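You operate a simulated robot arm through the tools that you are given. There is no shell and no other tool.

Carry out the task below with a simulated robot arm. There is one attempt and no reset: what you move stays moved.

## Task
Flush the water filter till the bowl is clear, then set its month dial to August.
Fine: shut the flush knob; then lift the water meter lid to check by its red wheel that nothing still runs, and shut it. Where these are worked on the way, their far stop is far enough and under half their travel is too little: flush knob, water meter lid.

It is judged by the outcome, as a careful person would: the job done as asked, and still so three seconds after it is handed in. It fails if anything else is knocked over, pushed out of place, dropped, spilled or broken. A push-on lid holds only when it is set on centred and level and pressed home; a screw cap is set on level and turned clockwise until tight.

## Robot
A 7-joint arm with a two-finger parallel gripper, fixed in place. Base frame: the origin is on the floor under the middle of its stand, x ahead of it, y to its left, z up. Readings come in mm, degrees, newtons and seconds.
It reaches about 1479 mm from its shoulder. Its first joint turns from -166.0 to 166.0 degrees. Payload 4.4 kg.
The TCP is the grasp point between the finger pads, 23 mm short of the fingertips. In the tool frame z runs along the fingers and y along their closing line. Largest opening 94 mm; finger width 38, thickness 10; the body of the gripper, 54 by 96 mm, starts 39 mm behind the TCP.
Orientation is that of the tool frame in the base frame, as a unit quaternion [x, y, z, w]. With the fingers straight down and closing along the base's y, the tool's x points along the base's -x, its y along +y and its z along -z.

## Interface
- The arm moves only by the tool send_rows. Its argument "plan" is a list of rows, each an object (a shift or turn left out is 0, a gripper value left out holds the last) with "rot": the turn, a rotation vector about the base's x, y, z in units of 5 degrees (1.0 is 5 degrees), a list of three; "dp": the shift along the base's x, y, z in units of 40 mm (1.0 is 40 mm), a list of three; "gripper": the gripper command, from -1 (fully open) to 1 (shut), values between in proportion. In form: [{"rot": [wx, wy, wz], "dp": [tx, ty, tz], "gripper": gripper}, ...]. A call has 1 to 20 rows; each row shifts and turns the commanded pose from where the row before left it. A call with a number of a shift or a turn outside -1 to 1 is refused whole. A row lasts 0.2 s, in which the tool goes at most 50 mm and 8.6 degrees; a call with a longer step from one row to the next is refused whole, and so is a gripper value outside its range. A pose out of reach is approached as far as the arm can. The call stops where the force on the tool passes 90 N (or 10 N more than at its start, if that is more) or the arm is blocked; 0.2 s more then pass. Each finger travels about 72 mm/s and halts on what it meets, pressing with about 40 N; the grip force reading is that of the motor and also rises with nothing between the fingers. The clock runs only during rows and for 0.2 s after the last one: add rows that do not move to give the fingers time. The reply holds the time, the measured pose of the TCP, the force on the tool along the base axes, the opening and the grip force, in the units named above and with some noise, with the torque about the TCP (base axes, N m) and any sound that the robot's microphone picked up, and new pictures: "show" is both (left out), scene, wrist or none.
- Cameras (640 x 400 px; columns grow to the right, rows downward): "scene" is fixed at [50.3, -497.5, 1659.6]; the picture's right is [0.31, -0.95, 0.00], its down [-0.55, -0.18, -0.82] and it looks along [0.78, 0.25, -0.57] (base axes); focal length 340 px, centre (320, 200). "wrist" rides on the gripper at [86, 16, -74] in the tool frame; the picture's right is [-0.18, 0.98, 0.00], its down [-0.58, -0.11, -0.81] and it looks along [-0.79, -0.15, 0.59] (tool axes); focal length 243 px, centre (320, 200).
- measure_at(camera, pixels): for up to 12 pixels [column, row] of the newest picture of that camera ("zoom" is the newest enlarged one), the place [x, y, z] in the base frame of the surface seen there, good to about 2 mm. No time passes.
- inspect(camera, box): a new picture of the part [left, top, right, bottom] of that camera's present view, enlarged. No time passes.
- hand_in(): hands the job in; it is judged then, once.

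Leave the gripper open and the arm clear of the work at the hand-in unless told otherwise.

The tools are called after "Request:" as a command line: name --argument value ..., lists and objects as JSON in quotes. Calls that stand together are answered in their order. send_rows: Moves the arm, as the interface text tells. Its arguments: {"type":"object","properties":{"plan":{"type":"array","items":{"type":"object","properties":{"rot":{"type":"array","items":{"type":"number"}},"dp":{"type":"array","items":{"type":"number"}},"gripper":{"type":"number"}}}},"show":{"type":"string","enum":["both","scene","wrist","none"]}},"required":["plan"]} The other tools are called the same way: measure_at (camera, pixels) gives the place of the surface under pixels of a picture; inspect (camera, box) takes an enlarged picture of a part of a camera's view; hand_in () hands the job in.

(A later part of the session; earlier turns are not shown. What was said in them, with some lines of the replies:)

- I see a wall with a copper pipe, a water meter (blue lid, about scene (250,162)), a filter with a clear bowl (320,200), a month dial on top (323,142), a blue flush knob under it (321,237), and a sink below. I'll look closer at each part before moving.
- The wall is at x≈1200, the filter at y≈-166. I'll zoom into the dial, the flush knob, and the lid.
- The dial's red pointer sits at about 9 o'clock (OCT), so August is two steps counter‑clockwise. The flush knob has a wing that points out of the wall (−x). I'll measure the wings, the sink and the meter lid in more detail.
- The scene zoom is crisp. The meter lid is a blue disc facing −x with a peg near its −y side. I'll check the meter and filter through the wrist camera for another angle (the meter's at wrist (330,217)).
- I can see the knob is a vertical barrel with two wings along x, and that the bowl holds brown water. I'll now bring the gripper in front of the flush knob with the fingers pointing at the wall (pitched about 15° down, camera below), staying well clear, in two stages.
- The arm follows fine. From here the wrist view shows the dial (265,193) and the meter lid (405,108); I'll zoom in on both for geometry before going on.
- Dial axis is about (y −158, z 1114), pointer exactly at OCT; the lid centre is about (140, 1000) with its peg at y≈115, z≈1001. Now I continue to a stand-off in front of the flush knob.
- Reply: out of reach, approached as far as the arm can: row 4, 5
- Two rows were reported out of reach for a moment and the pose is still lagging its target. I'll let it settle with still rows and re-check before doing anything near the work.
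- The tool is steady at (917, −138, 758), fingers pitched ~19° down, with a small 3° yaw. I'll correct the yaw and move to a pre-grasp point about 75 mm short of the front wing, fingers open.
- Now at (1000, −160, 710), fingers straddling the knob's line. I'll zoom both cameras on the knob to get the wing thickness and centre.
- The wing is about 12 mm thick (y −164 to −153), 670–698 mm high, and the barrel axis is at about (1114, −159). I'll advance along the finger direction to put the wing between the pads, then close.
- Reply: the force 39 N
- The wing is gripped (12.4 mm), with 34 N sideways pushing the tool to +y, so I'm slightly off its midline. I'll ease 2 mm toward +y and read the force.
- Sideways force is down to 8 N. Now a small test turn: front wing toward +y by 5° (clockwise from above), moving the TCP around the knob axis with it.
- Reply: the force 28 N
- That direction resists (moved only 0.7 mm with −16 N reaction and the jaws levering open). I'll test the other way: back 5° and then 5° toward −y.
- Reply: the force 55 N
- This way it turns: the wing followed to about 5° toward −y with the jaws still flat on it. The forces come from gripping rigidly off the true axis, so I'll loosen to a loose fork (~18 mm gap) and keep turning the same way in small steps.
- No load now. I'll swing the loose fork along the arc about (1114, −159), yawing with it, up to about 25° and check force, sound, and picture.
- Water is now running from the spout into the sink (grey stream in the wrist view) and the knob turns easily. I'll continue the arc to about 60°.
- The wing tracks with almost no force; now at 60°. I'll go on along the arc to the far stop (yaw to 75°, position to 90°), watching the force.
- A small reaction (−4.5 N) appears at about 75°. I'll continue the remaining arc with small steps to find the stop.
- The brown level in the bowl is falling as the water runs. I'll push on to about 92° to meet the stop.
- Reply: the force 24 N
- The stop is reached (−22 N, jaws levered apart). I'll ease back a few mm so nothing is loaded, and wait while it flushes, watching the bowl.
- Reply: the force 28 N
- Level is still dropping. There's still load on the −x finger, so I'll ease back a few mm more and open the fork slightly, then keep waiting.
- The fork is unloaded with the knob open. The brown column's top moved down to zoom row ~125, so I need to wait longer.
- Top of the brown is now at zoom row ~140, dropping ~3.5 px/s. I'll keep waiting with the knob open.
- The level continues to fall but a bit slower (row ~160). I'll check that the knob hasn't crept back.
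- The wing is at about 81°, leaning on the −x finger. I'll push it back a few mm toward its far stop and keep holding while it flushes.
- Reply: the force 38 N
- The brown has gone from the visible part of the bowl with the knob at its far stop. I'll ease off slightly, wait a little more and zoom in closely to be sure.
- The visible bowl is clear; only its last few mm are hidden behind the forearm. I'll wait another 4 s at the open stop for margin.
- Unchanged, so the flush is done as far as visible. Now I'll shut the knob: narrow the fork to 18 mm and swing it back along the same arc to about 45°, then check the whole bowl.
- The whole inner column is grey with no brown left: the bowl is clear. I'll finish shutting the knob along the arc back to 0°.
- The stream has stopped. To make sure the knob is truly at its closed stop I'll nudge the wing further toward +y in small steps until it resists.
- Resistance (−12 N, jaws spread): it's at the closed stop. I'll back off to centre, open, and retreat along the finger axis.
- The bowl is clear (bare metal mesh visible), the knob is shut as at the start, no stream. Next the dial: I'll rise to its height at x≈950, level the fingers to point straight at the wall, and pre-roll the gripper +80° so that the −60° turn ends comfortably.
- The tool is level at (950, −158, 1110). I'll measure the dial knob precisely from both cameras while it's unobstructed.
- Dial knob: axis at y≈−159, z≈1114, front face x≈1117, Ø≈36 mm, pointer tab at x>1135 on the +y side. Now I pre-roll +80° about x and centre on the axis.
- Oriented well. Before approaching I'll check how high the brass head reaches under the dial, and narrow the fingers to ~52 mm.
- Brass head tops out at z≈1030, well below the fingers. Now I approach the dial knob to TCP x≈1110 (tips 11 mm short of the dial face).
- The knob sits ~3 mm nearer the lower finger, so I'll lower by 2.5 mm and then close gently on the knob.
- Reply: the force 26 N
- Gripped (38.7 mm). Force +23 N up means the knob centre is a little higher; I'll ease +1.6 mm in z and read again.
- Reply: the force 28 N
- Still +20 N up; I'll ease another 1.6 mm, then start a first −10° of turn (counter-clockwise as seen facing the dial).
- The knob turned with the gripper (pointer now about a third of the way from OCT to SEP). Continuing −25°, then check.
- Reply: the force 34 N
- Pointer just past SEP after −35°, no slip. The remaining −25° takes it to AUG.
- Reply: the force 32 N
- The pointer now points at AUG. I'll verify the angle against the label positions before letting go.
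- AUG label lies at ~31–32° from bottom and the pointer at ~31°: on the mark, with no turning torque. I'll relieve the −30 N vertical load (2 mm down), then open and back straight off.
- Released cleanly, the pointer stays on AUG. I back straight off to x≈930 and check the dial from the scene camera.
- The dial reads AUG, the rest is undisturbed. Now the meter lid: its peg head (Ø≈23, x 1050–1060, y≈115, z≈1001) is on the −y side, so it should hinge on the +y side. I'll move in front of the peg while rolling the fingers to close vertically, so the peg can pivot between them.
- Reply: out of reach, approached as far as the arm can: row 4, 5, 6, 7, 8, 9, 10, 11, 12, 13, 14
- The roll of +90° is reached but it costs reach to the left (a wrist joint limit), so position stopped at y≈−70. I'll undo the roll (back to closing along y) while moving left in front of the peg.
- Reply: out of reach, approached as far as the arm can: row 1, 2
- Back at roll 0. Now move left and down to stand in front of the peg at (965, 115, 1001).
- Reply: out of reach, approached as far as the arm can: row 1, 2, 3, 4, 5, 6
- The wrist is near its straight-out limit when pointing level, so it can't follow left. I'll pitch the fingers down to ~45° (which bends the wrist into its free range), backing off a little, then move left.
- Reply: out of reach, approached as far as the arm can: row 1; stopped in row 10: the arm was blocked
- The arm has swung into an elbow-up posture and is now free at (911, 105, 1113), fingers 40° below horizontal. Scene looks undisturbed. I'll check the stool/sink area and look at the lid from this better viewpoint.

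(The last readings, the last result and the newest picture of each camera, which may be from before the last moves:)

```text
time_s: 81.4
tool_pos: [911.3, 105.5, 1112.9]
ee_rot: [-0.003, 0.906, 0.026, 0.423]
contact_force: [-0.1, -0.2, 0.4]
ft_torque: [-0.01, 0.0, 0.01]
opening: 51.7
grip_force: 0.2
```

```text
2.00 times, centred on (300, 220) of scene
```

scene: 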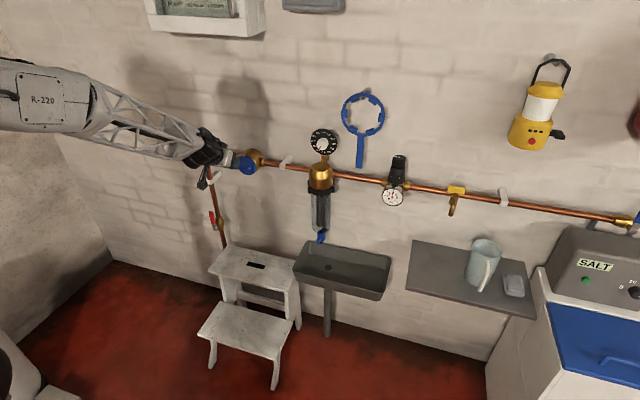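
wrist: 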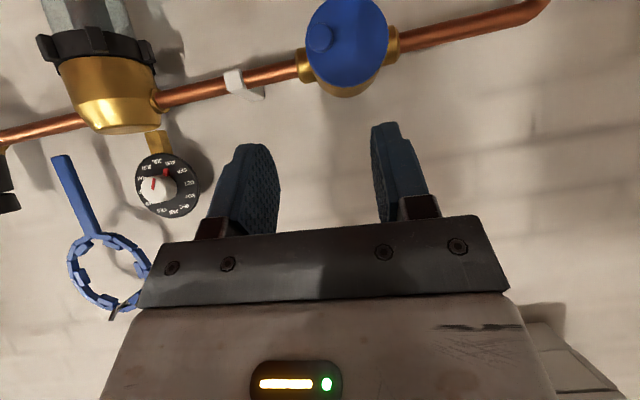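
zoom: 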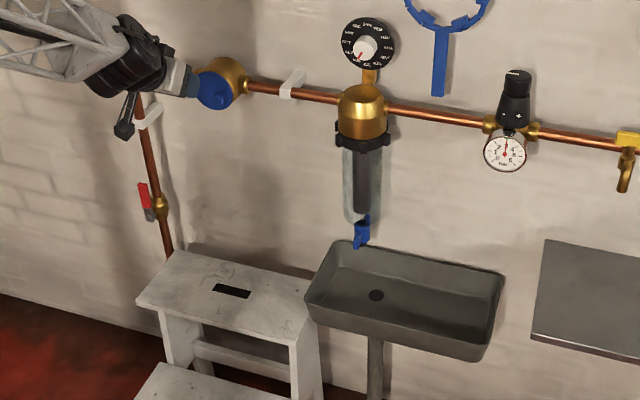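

All in place. The peg head is centred at about y=117, z=1001, x 1050–1060. I'll straighten the small roll/yaw error and move to a pre-grasp point 70 mm back along the finger direction.

Request:
send_rows --plan '[{"dp": [0.675, 0.096, -0.54], "rot": [-0.17, 0, -0.105]}, {"dp": [0.675, 0.096, -0.54], "rot": [-0.17, 0, -0.105]}, {"dp": [0.675, 0.096, -0.54], "rot": [-0.17, 0, -0.105]}, {}]' --show "both"

Request:
inspect --camera "wrist" --box '[220, 0, 440, 200]'

```text
time_s: 82.4
tool_pos: [991.2, 117.8, 1048.0]
ee_rot: [0.001, 0.906, 0.0, 0.424]
contact_force: [-0.1, -0.2, 0.1]
ft_torque: [-0.01, 0.02, 0.02]
opening: 51.6
grip_force: 0.1
```

scene: 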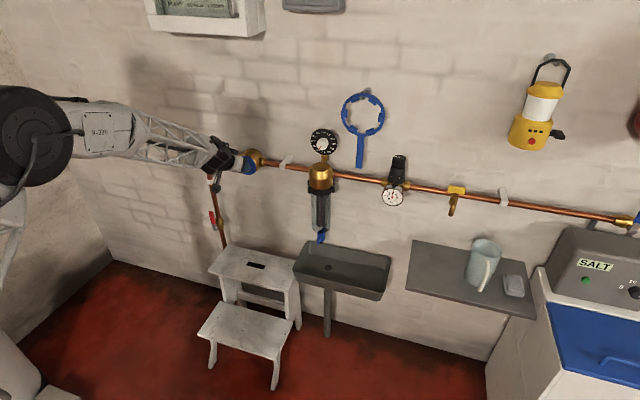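
wrist: 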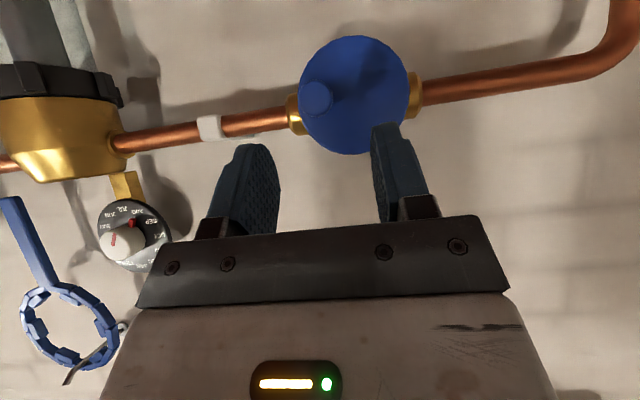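

```text
2.00 times, centred on (330, 100) of wrist
```

zoom: 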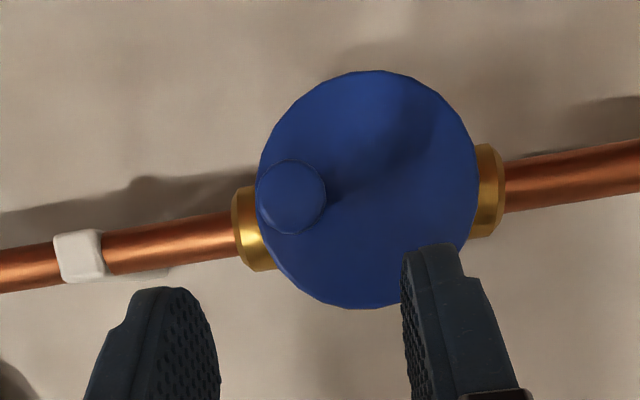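

Lined up. I'll advance to the peg (TCP ≈ (1045, 117, 1003)), then check before closing.

Request:
send_rows --plan '[{"dp": [0.5, 0, -0.42]}, {"dp": [0.5, 0, -0.42]}, {"dp": [0.35, 0, -0.29]}, {}]' --show "wrist"

Request:
inspect --camera "wrist" --box '[220, 40, 440, 240]'

```text
time_s: 83.4
tool_pos: [1044.1, 117.4, 1001.5]
ee_rot: [-0.001, 0.906, 0.001, 0.424]
contact_force: [0.4, -0.6, -0.5]
ft_torque: [-0.01, -0.03, -0.02]
opening: 51.7
grip_force: 0.0
```

wrist: 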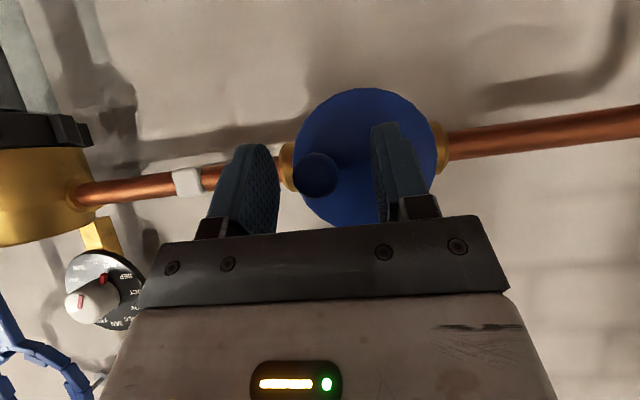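

```text
2.00 times, centred on (330, 140) of wrist
```

zoom: 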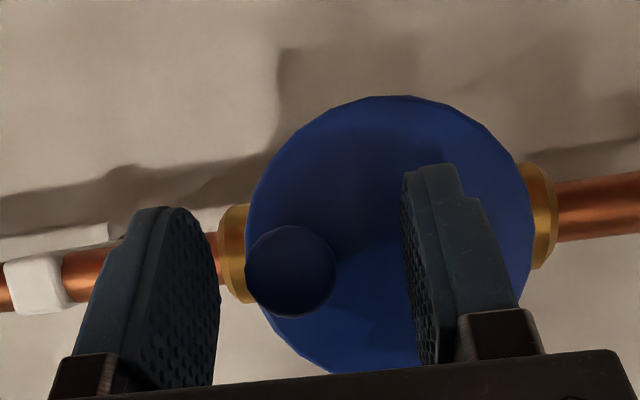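

The head looks a little left of the finger midline; I'll measure it and the pads to centre exactly.

Request:
measure_at --camera "zoom" --pixels '[[250, 272], [290, 272], [330, 272], [290, 230], [290, 312], [215, 300], [407, 280], [412, 200], [200, 240]]'

```text
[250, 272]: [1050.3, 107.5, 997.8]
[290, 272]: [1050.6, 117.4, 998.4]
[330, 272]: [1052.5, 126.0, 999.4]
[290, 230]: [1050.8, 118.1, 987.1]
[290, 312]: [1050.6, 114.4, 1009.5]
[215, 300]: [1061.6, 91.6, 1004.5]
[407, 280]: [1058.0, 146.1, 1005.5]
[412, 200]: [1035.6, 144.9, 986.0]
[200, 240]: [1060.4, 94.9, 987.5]
```

Head centre is y≈116.5, pads' midline ≈118.5: shift −1.5 mm and close.

Request:
send_rows --plan '[{"dp": [0, -0.04, 0]}, {"gripper": 0.2}, {"gripper": 0.4}, {"gripper": 0.55}, {"gripper": 0.65}, {"gripper": 0.7}, {"gripper": 0.7}, {}]' --show "wrist"

```text
time_s: 85.2
tool_pos: [1044.5, 115.2, 1002.5]
ee_rot: [0.0, 0.906, 0.0, 0.422]
contact_force: [-9.4, -29.8, 2.1]
ft_torque: [-0.09, -0.01, -0.42]
opening: 22.8
grip_force: 44.8
```

wrist: 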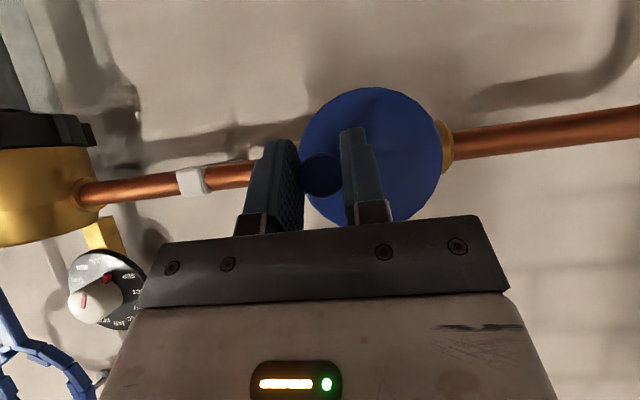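

Peg gripped (22.8 mm). I'll relieve the sideways 30 N (−1.2 mm), then try the first 5° of opening about an assumed hinge at (1077, 182) and look.

Request:
send_rows --plan '[{"dp": [0, -0.03, 0]}, {}, {"dp": [-0.1425, 0.0775, 0], "rot": [0, 0, -1]}, {}]' --show "wrist"

Request:
inspect --camera "scene" --box '[210, 130, 290, 190]'

```text
time_s: 86.2
tool_pos: [1038.1, 117.1, 1001.0]
ee_rot: [0.04, 0.905, -0.018, 0.423]
contact_force: [-5.5, -16.9, 2.4]
ft_torque: [-0.06, -0.03, -0.31]
opening: 22.7
grip_force: 45.7
```

wrist: 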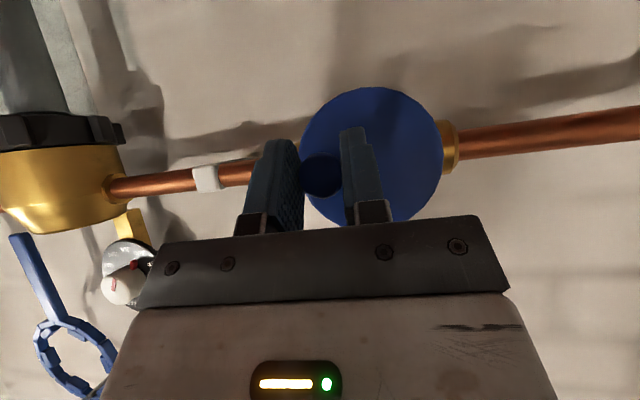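

```text
6.67 times, centred on (250, 160) of scene
```

zoom: 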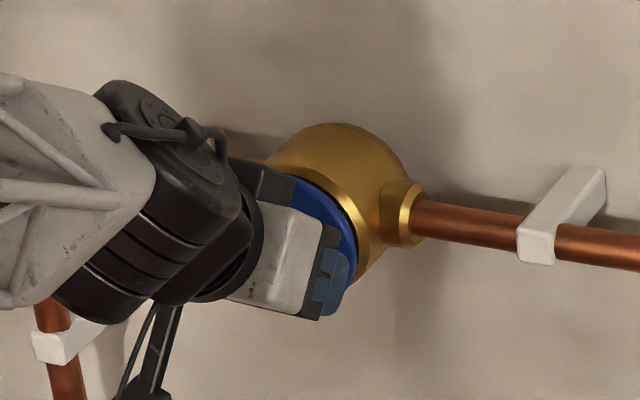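

The lid is coming open with the peg (gap visible on its right side) and low force, so the hinge is on the left as assumed. I'll continue the arc three more steps (to ~20°).

Request:
send_rows --plan '[{"dp": [-0.135, 0.0893, 0], "rot": [0, 0, -1]}, {"dp": [-0.127, 0.101, 0], "rot": [0, 0, -1]}, {"dp": [-0.118, 0.1115, 0], "rot": [0, 0, -1]}, {}]' --show "wrist"

Request:
inspect --camera "scene" --box '[210, 130, 290, 190]'

```text
time_s: 87.2
tool_pos: [1024.4, 130.4, 1001.7]
ee_rot: [0.156, 0.892, -0.072, 0.417]
contact_force: [12.6, 17.8, 0.4]
ft_torque: [0.05, -0.09, 0.33]
opening: 22.8
grip_force: 45.0
```

wrist: 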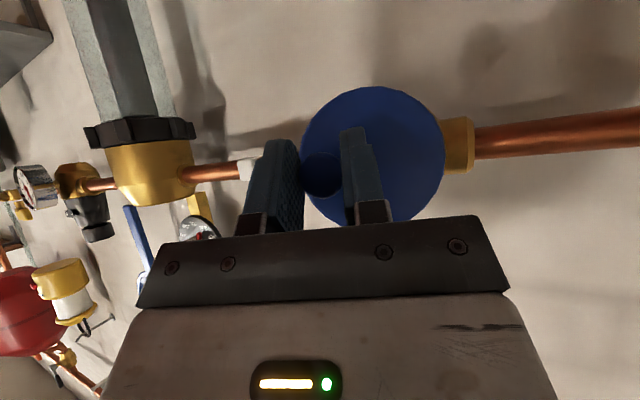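

```text
6.67 times, centred on (250, 160) of scene
```

zoom: 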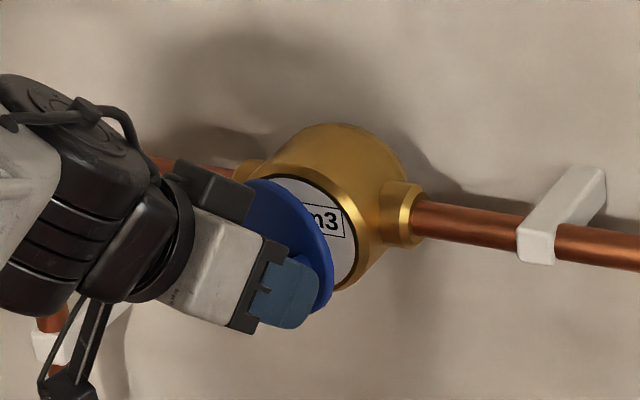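

Works nicely: the lid is ~20° open and the meter face ("m3") shows. Force is 22 N. Continue to ~40°.

Request:
send_rows --plan '[{"dp": [-0.1075, 0.121, 0], "rot": [0, 0, -1]}, {"dp": [-0.0965, 0.13, 0], "rot": [0, 0, -1]}, {"dp": [-0.085, 0.138, 0], "rot": [0, 0, -1]}, {"dp": [-0.0725, 0.145, 0], "rot": [0, 0, -1]}, {}]' --show "wrist"

Request:
inspect --camera "scene" --box '[210, 130, 290, 190]'

```text
time_s: 88.4
tool_pos: [1010.6, 152.4, 1002.0]
ee_rot: [0.31, 0.851, -0.145, 0.398]
contact_force: [35.9, 21.8, 1.9]
ft_torque: [-0.03, -0.23, 0.35]
opening: 22.7
grip_force: 45.2
```

wrist: 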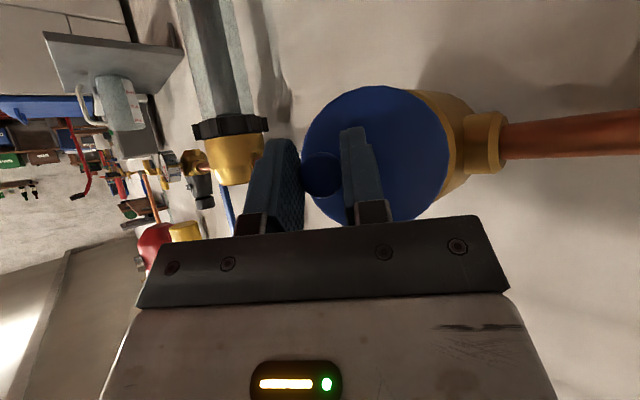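

```text
6.67 times, centred on (250, 160) of scene
```

zoom: 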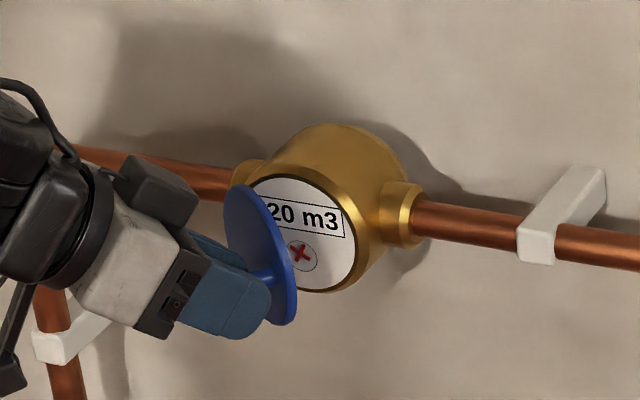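

The red wheel is now visible. There's 42 N pulling the tool toward the hinge, so my radius is a little large; I'll shrink it slightly while continuing to ~60°.

Request:
send_rows --plan '[{"dp": [-0.0445, 0.161, 0], "rot": [0, 0, -1]}, {"dp": [-0.031, 0.165, 0], "rot": [0, 0, -1]}, {"dp": [-0.0175, 0.169, 0], "rot": [0, 0, -1]}, {"dp": [-0.0035, 0.171, 0], "rot": [0, 0, -1]}, {}]' --show "wrist"

Request:
inspect --camera "scene" --box '[210, 130, 290, 190]'

```text
time_s: 89.5
tool_pos: [1004.5, 173.5, 1002.5]
ee_rot: [0.454, 0.784, -0.214, 0.365]
contact_force: [-32.2, -11.6, 10.5]
ft_torque: [-0.39, -0.06, -0.43]
opening: 22.5
grip_force: 45.2
stopped in row 5: the force on the tool passed its limit at 92 N (the readings are from after the stop); the commanded pose is now the measured one
```

wrist: 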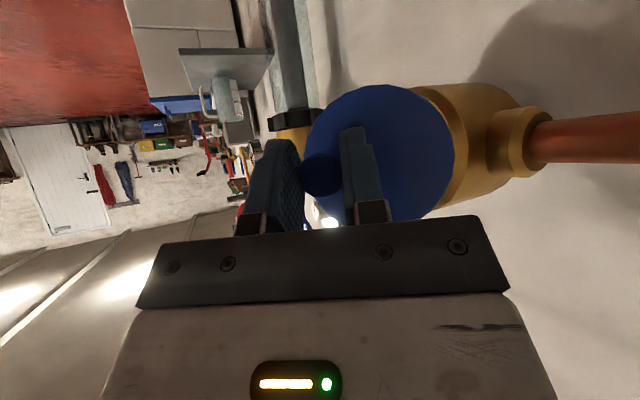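

```text
6.67 times, centred on (250, 160) of scene
```

zoom: 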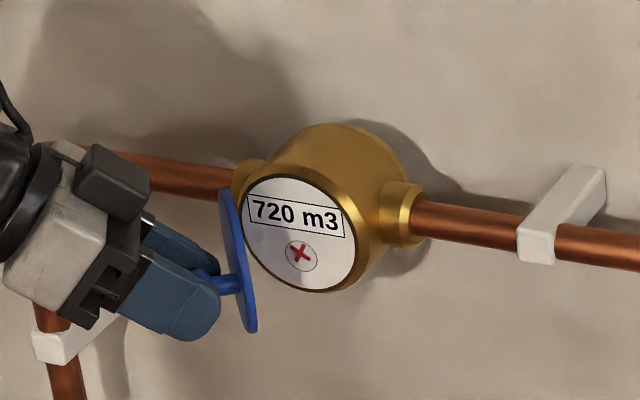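

The lid is ~60° open and the whole face with the red wheel is visible; my arc was slightly off so force tripped. I'll relieve it (2 mm outward), then take one more small step and check the forces.

Request:
send_rows --plan '[{"dp": [-0.05, -0.01, 0]}, {}]' --show "none"

Request:
send_rows --plan '[{"dp": [-0.0075, 0.1565, 0], "rot": [0, 0, -1]}, {}]' --show "none"

```text
time_s: 90.0
tool_pos: [1002.6, 173.7, 1001.6]
ee_rot: [0.452, 0.785, -0.212, 0.366]
contact_force: [31.1, 4.1, 2.3]
ft_torque: [-0.03, -0.1, -0.03]
opening: 22.3
grip_force: 44.7
```

```text
time_s: 90.7
tool_pos: [1002.9, 180.3, 1001.6]
ee_rot: [0.486, 0.764, -0.228, 0.357]
contact_force: [41.0, 9.4, 4.5]
ft_torque: [0.11, -0.09, 0.55]
opening: 22.7
grip_force: 45.3
```

Stiffness is ~30 N/mm, so I correct +1.2 mm in x while stepping another 5°.

Request:
send_rows --plan '[{"dp": [0.03, 0, 0]}, {"dp": [0.0075, 0.157, 0], "rot": [0, 0, -1]}, {}]' --show "none"

Request:
inspect --camera "scene" --box '[210, 130, 290, 190]'

```text
time_s: 91.5
tool_pos: [1003.5, 186.4, 1001.7]
ee_rot: [0.52, 0.742, -0.244, 0.346]
contact_force: [-25.2, -4.7, 21.4]
ft_torque: [-0.2, 0.06, -0.33]
opening: 22.7
grip_force: 44.8
```

```text
6.67 times, centred on (250, 160) of scene
```

zoom: 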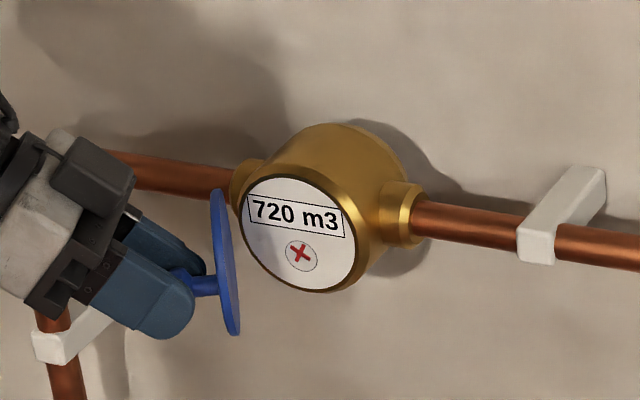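

About 70° open; the red wheel's cross has kept the same orientation in the last three pictures. I'll open further in single 5° steps, correcting for force.

Request:
send_rows --plan '[{"dp": [0, 0.157, 0], "rot": [0, 0, -1]}, {}]' --show "none"

Request:
send_rows --plan '[{"dp": [0.03, 0.156, 0], "rot": [0, 0, -1]}, {}]' --show "none"

```text
time_s: 92.0
tool_pos: [1003.5, 191.7, 1002.4]
ee_rot: [0.551, 0.719, -0.259, 0.335]
contact_force: [-31.6, -3.1, 22.0]
ft_torque: [-0.48, 0.05, -0.48]
opening: 22.7
grip_force: 45.5
```

```text
time_s: 92.7
tool_pos: [1004.0, 198.2, 1001.7]
ee_rot: [0.582, 0.694, -0.273, 0.323]
contact_force: [-52.3, 1.0, 20.8]
ft_torque: [-0.45, 0.15, -0.69]
opening: 22.6
grip_force: 45.2
```

80° now; Fx −52 N says I'm 1.5 mm too close. I'll hold x on the next step to correct it.

Request:
send_rows --plan '[{"dp": [-0.0375, 0, 0]}, {"dp": [0.03, 0.155, 0], "rot": [0, 0, -1]}, {}]' --show "none"

Request:
send_rows --plan '[{"dp": [0.04, 0.154, 0], "rot": [0, 0, -1]}, {}]' --show "wrist"

Request:
inspect --camera "scene" --box '[210, 130, 290, 190]'

```text
time_s: 93.5
tool_pos: [1005.9, 203.7, 1001.9]
ee_rot: [0.612, 0.668, -0.287, 0.311]
contact_force: [17.2, 3.2, 7.5]
ft_torque: [-0.06, -0.08, 0.51]
opening: 22.5
grip_force: 45.0
```

```text
time_s: 94.0
tool_pos: [1007.9, 209.5, 1000.3]
ee_rot: [0.641, 0.64, -0.301, 0.298]
contact_force: [20.8, -2.8, 6.9]
ft_torque: [-0.27, -0.03, 0.28]
opening: 22.4
grip_force: 44.9
```

wrist: 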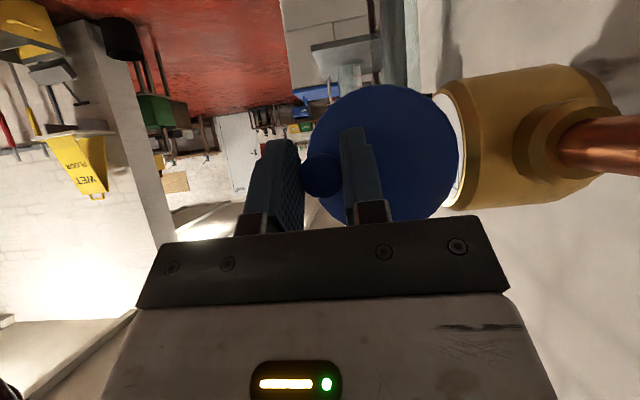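

```text
6.67 times, centred on (250, 160) of scene
```

zoom: 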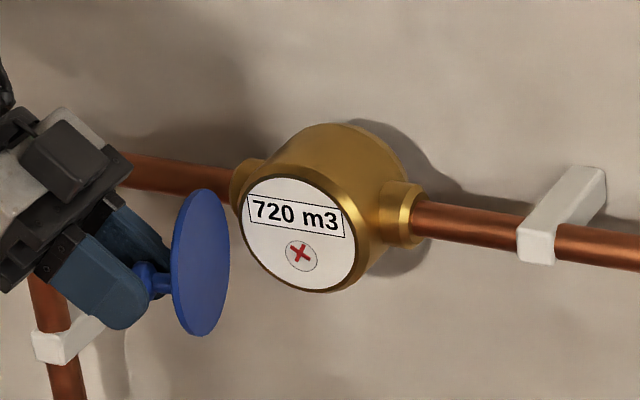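

The lid is 90° open and the red wheel is in full view. I'll hold here and compare two close-ups about 1.4 s apart to check the wheel isn't turning.

Request:
inspect --camera "scene" --box '[238, 152, 266, 176]'

Request:
send_rows --plan '[{}, {}, {}, {}, {}, {}]' --show "none"

Request:
inspect --camera "scene" --box '[238, 152, 266, 176]'

Request:
inspect --camera "scene" --box '[290, 180, 360, 280]'

```text
16.00 times, centred on (252, 164) of scene
```

zoom: 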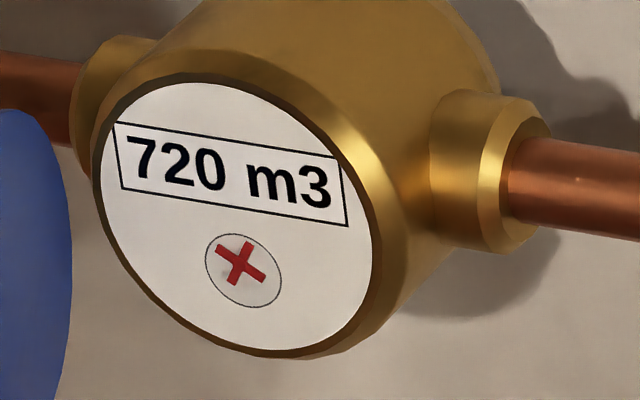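

```text
time_s: 95.5
tool_pos: [1008.0, 210.6, 1000.9]
ee_rot: [0.64, 0.641, -0.3, 0.298]
contact_force: [31.7, -5.6, 3.6]
ft_torque: [-0.1, -0.06, 0.35]
opening: 22.5
grip_force: 45.0
```

```text
16.00 times, centred on (252, 164) of scene
```

zoom: 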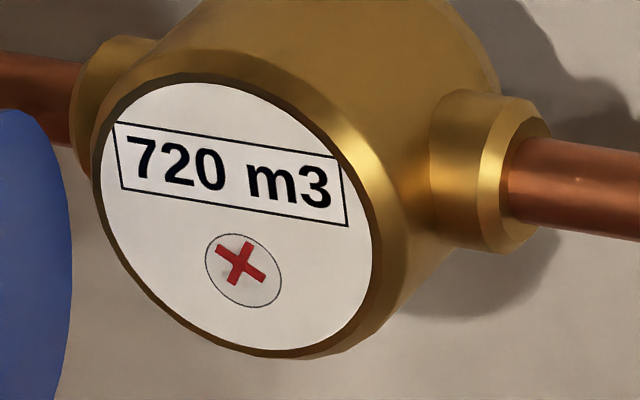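

```text
4.00 times, centred on (325, 230) of scene
```

zoom: 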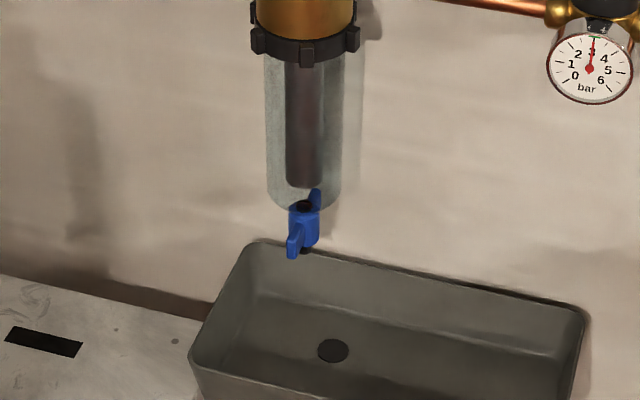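

The wheel's cross is identical in both pictures and the sink is dry: nothing runs. Now I'll swing the lid shut by running the arc in reverse (refitted hinge ≈ (1074, 180)), a few steps at a time.

Request:
send_rows --plan '[{"dp": [-0.0425, -0.15, 0], "rot": [0, 0, 1]}, {"dp": [-0.045, -0.15, 0], "rot": [0, 0, 1]}, {"dp": [-0.0325, -0.155, 0], "rot": [0, 0, 1]}, {}]' --show "none"

```text
time_s: 96.5
tool_pos: [1003.0, 193.4, 1001.1]
ee_rot: [0.551, 0.719, -0.258, 0.335]
contact_force: [49.3, 2.2, 7.6]
ft_torque: [-0.29, -0.21, 0.58]
opening: 22.7
grip_force: 45.2
```

Fx +49 N: I'll add +1.5 mm in x while continuing down to 60°.

Request:
send_rows --plan '[{"dp": [0.03, -0.155, 0], "rot": [0, 0, 1]}, {"dp": [-0.005, -0.1575, 0], "rot": [0, 0, 1]}, {"dp": [0.0075, -0.1575, 0], "rot": [0, 0, 1]}, {}]' --show "none"

```text
time_s: 97.5
tool_pos: [1002.6, 173.9, 1002.0]
ee_rot: [0.452, 0.785, -0.212, 0.366]
contact_force: [23.2, 3.3, 12.6]
ft_torque: [-0.16, -0.16, 0.0]
opening: 23.0
grip_force: 44.8
```

Good, 60° with 23 N. Continue to 45°.

Request:
send_rows --plan '[{"dp": [0.04, -0.155, 0], "rot": [0, 0, 1]}, {"dp": [0.035, -0.155, 0], "rot": [0, 0, 1]}, {"dp": [0.05, -0.15, 0], "rot": [0, 0, 1]}, {}]' --show "none"

```text
time_s: 98.5
tool_pos: [1008.7, 155.2, 1000.5]
ee_rot: [0.346, 0.837, -0.163, 0.39]
contact_force: [2.9, 0.1, 18.8]
ft_torque: [-0.07, -0.1, -0.08]
opening: 22.7
grip_force: 45.3
```

Very low load at 45°. Continue to 25°.

Request:
send_rows --plan '[{"dp": [0.0625, -0.1425, 0], "rot": [0, 0, 1]}, {"dp": [0.0725, -0.14, 0], "rot": [0, 0, 1]}, {"dp": [0.0875, -0.1325, 0], "rot": [0, 0, 1]}, {"dp": [0.0975, -0.1225, 0], "rot": [0, 0, 1]}, {}]' --show "none"

```text
time_s: 99.7
tool_pos: [1021.3, 135.2, 1001.2]
ee_rot: [0.195, 0.884, -0.094, 0.414]
contact_force: [7.0, 2.9, 16.2]
ft_torque: [-0.12, -0.32, -0.07]
opening: 22.7
grip_force: 45.0
```

Smooth. Continue the last 25° in two parts; first to 10°.

Request:
send_rows --plan '[{"dp": [0.1075, -0.115, 0], "rot": [0, 0, 1]}, {"dp": [0.1175, -0.105, 0], "rot": [0, 0, 1]}, {"dp": [0.125, -0.095, 0], "rot": [0, 0, 1]}, {}]' --show "none"

Request:
send_rows --plan '[{"dp": [0.135, -0.0825, 0], "rot": [0, 0, 1]}, {}]' --show "wrist"

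Request:
inspect --camera "scene" --box '[210, 130, 290, 190]'

```text
time_s: 100.7
tool_pos: [1034.7, 121.0, 1000.3]
ee_rot: [0.079, 0.903, -0.039, 0.421]
contact_force: [-9.9, -21.7, 15.3]
ft_torque: [-0.11, -0.25, -0.37]
opening: 22.7
grip_force: 45.5
```

```text
time_s: 101.2
tool_pos: [1040.1, 117.1, 999.9]
ee_rot: [0.039, 0.905, -0.02, 0.423]
contact_force: [-11.2, -30.2, 13.3]
ft_torque: [-0.1, -0.32, -0.49]
opening: 22.7
grip_force: 45.2
```

wrist: 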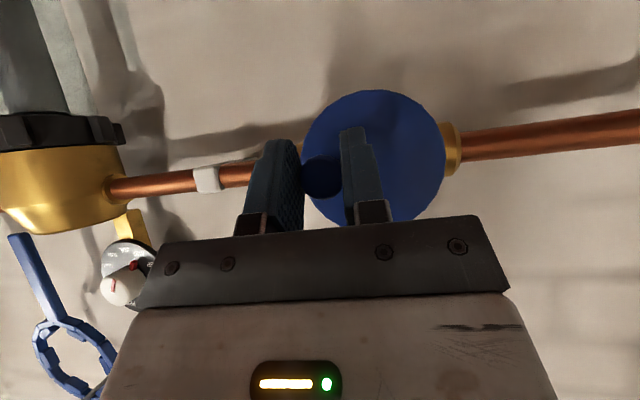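

```text
6.67 times, centred on (250, 160) of scene
```

zoom: 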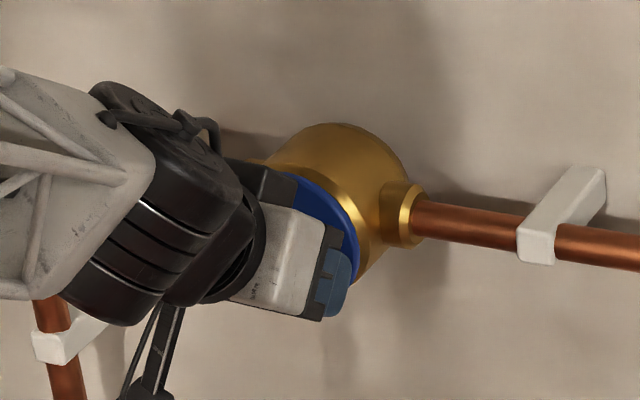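

Nearly shut (~5°). Final step to 0°, then a slight extra press toward the meter.

Request:
send_rows --plan '[{"dp": [0.14, -0.1, 0], "rot": [0, 0, 1]}, {}, {"dp": [0.04, 0, 0]}, {}]' --show "wrist"

Request:
inspect --camera "scene" --box '[225, 140, 275, 180]'

```text
time_s: 102.2
tool_pos: [1047.0, 114.7, 1000.2]
ee_rot: [-0.001, 0.906, -0.001, 0.423]
contact_force: [-34.6, -12.6, -2.1]
ft_torque: [0.0, 0.03, -0.25]
opening: 22.6
grip_force: 45.6
```

wrist: 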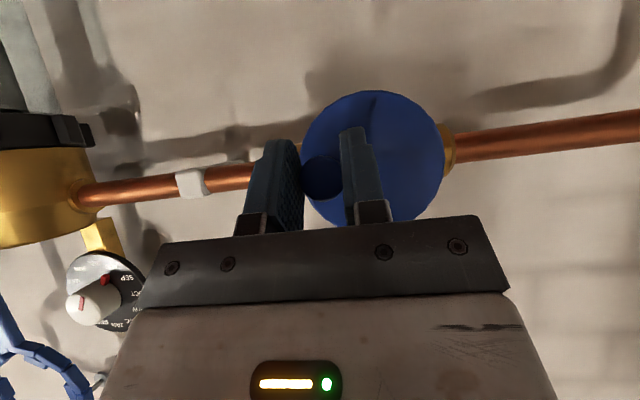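

```text
10.00 times, centred on (250, 160) of scene
```

zoom: 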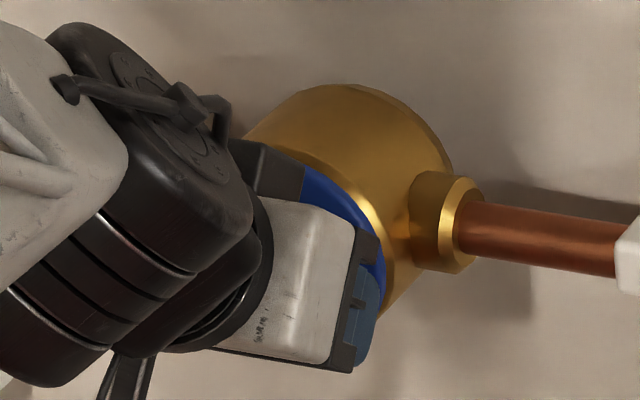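

−35 N back-pressure: the lid is against its closed stop. I'll open the fingers and back out along the finger axis, then check.

Request:
send_rows --plan '[{"gripper": 0.4}, {"gripper": 0.1}, {"gripper": -0.1}, {"gripper": -0.1}, {"dp": [-0.5, 0, 0.42]}, {"dp": [-0.6, 0, 0.5]}, {"dp": [-0.6, 0, 0.5]}, {"dp": [-0.6, 0, 0.5]}, {}]' --show "both"

Request:
inspect --camera "wrist" --box '[260, 0, 460, 130]'

Request:
inspect --camera "scene" --box '[225, 140, 275, 180]'

```text
time_s: 104.2
tool_pos: [954.1, 114.1, 1080.0]
ee_rot: [-0.001, 0.906, -0.001, 0.423]
contact_force: [-0.6, -0.5, -0.2]
ft_torque: [-0.01, 0.0, 0.0]
opening: 51.2
grip_force: 0.1
```

scene: 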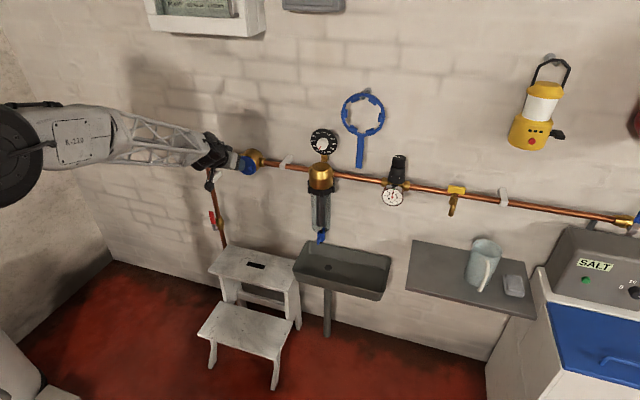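
wrist: 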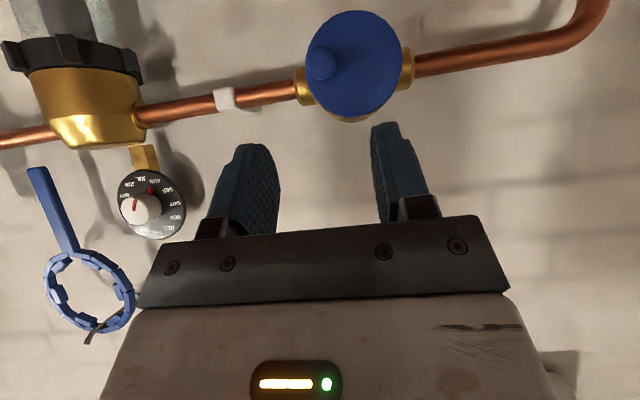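

```text
3.08 times, centred on (360, 65) of wrist
```

zoom: 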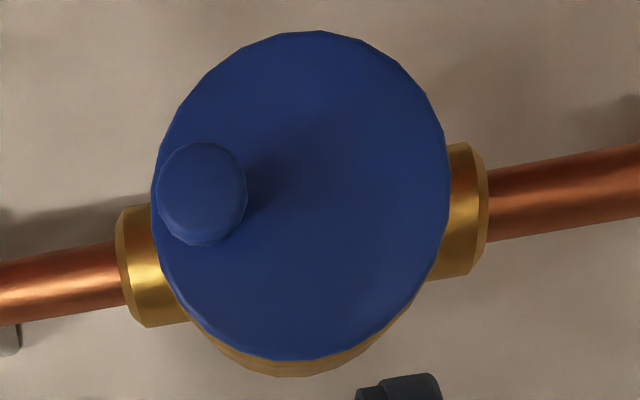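

```text
10.00 times, centred on (250, 160) of scene
```

zoom: 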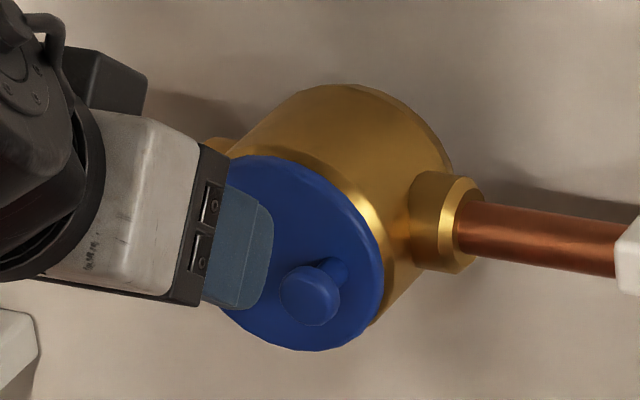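

The lid looks exactly as at the start. I'll measure its face for flatness and back the arm well clear with the gripper open.

Request:
measure_at --camera "zoom" --pixels '[[360, 230], [360, 280], [340, 330], [300, 340], [310, 200], [280, 175], [310, 295]]'

Request:
send_rows --plan '[{"dp": [-0.8, 0, 0.5], "gripper": -0.5}, {"dp": [-0.8, 0, 0.5], "gripper": -1}, {"dp": [-0.8, 0, 0.5]}, {"dp": [-0.8, 0, 0.5]}, {"dp": [-0.8, 0, 0.5]}, {"dp": [-0.8, 0, 0.4]}, {"dp": [-0.8, 0, 0.2]}, {}, {}]' --show "both"

```text
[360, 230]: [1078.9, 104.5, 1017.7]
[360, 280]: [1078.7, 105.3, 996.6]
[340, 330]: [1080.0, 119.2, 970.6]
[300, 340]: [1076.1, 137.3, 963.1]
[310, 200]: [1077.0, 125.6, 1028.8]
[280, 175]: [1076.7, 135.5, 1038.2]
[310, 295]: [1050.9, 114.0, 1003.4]
```

```text
time_s: 106.2
tool_pos: [732.2, 114.5, 1201.5]
ee_rot: [-0.001, 0.906, -0.001, 0.424]
contact_force: [0.3, 1.8, -0.3]
ft_torque: [0.0, -0.01, 0.0]
opening: 94.0
grip_force: 0.0
```

scene: 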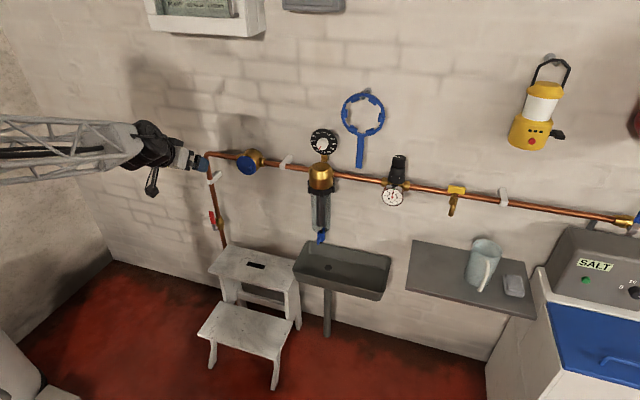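
wrist: 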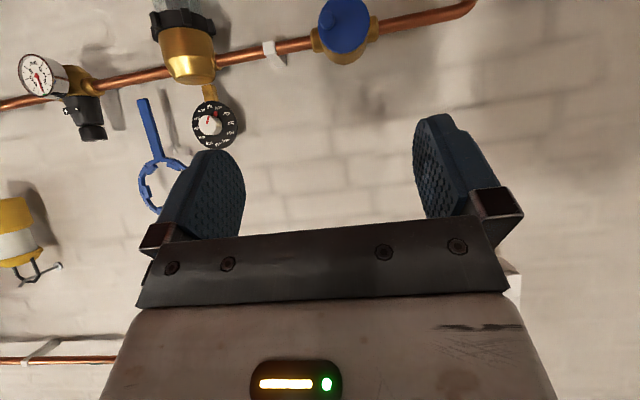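

The lid face is flat at x≈1077–1079, as at the start, and the arm is clear with the gripper open. Final close-ups of the dial, flush knob/bowl and lid before handing in.

Request:
inspect --camera "scene" --box '[270, 120, 370, 250]'

Request:
inspect --camera "scene" --box '[300, 222, 344, 250]'

Request:
inspect --camera "scene" --box '[200, 130, 290, 190]'

Request:
inspect --camera "scene" --box '[305, 122, 345, 160]'

```text
3.08 times, centred on (320, 185) of scene
```

zoom: 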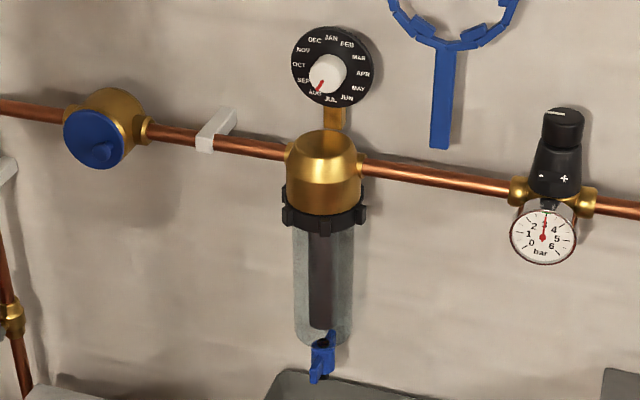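

```text
14.29 times, centred on (322, 236) of scene
```

zoom: 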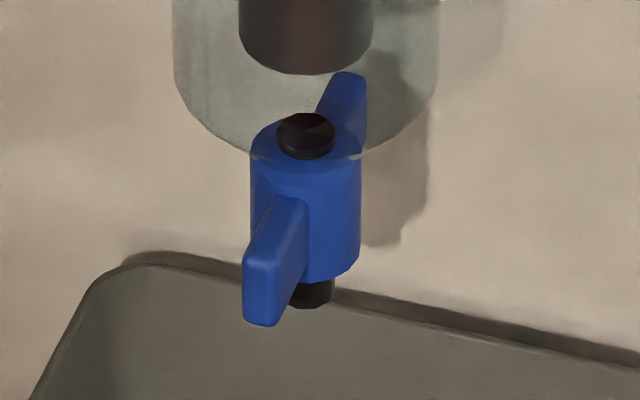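

```text
6.67 times, centred on (245, 160) of scene
```

zoom: 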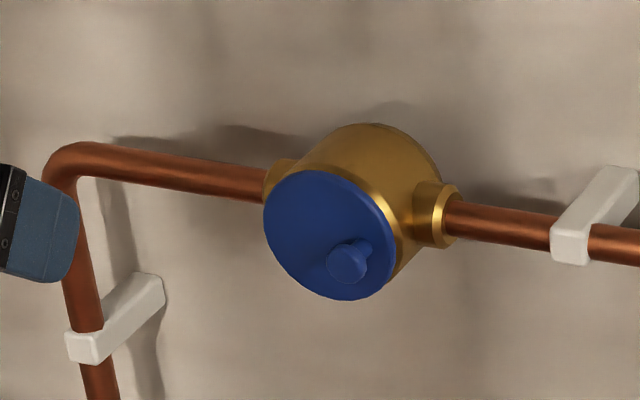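

```text
10.53 times, centred on (325, 141) of scene
```

zoom: 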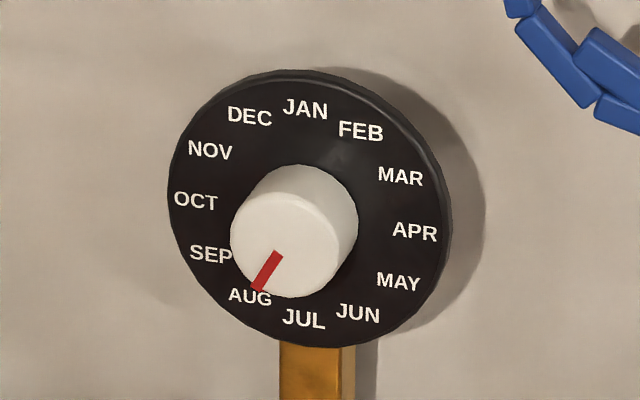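

The bowl is clear, the flush knob is back in its starting (shut) position with no stream, and the dial is on AUG. The meter lid is shut flat after I checked that the red wheel stood still. Nothing else has moved and the arm is clear with the gripper open, so I'm handing in.

Request:
hand_in

```text
The job is handed in.
```

The job is done and handed in; I haven't seen the verdict.

- **Flush:** I opened the flush knob to its far stop and let it run about 30 seconds, until no brown was left in the bowl. Then I turned it back to its closed stop, and the water stopped.
- **Month dial:** It read OCT at the start and now points at AUG.
- **Water meter:** I opened the lid about 90°. The red wheel looked identical in two close-ups taken about 1.5 seconds apart, so nothing is running. The lid is shut again and flat, as it was at the start.

While I was opening the lid, the force on the tool briefly passed the 90 N limit and the move stopped. I eased off and carried on. Separately, the arm was once reported as blocked while changing posture, with no contact force. I saw no damage and nothing moved out of place in the pictures afterwards.

The arm is back clear of the work with the gripper open.
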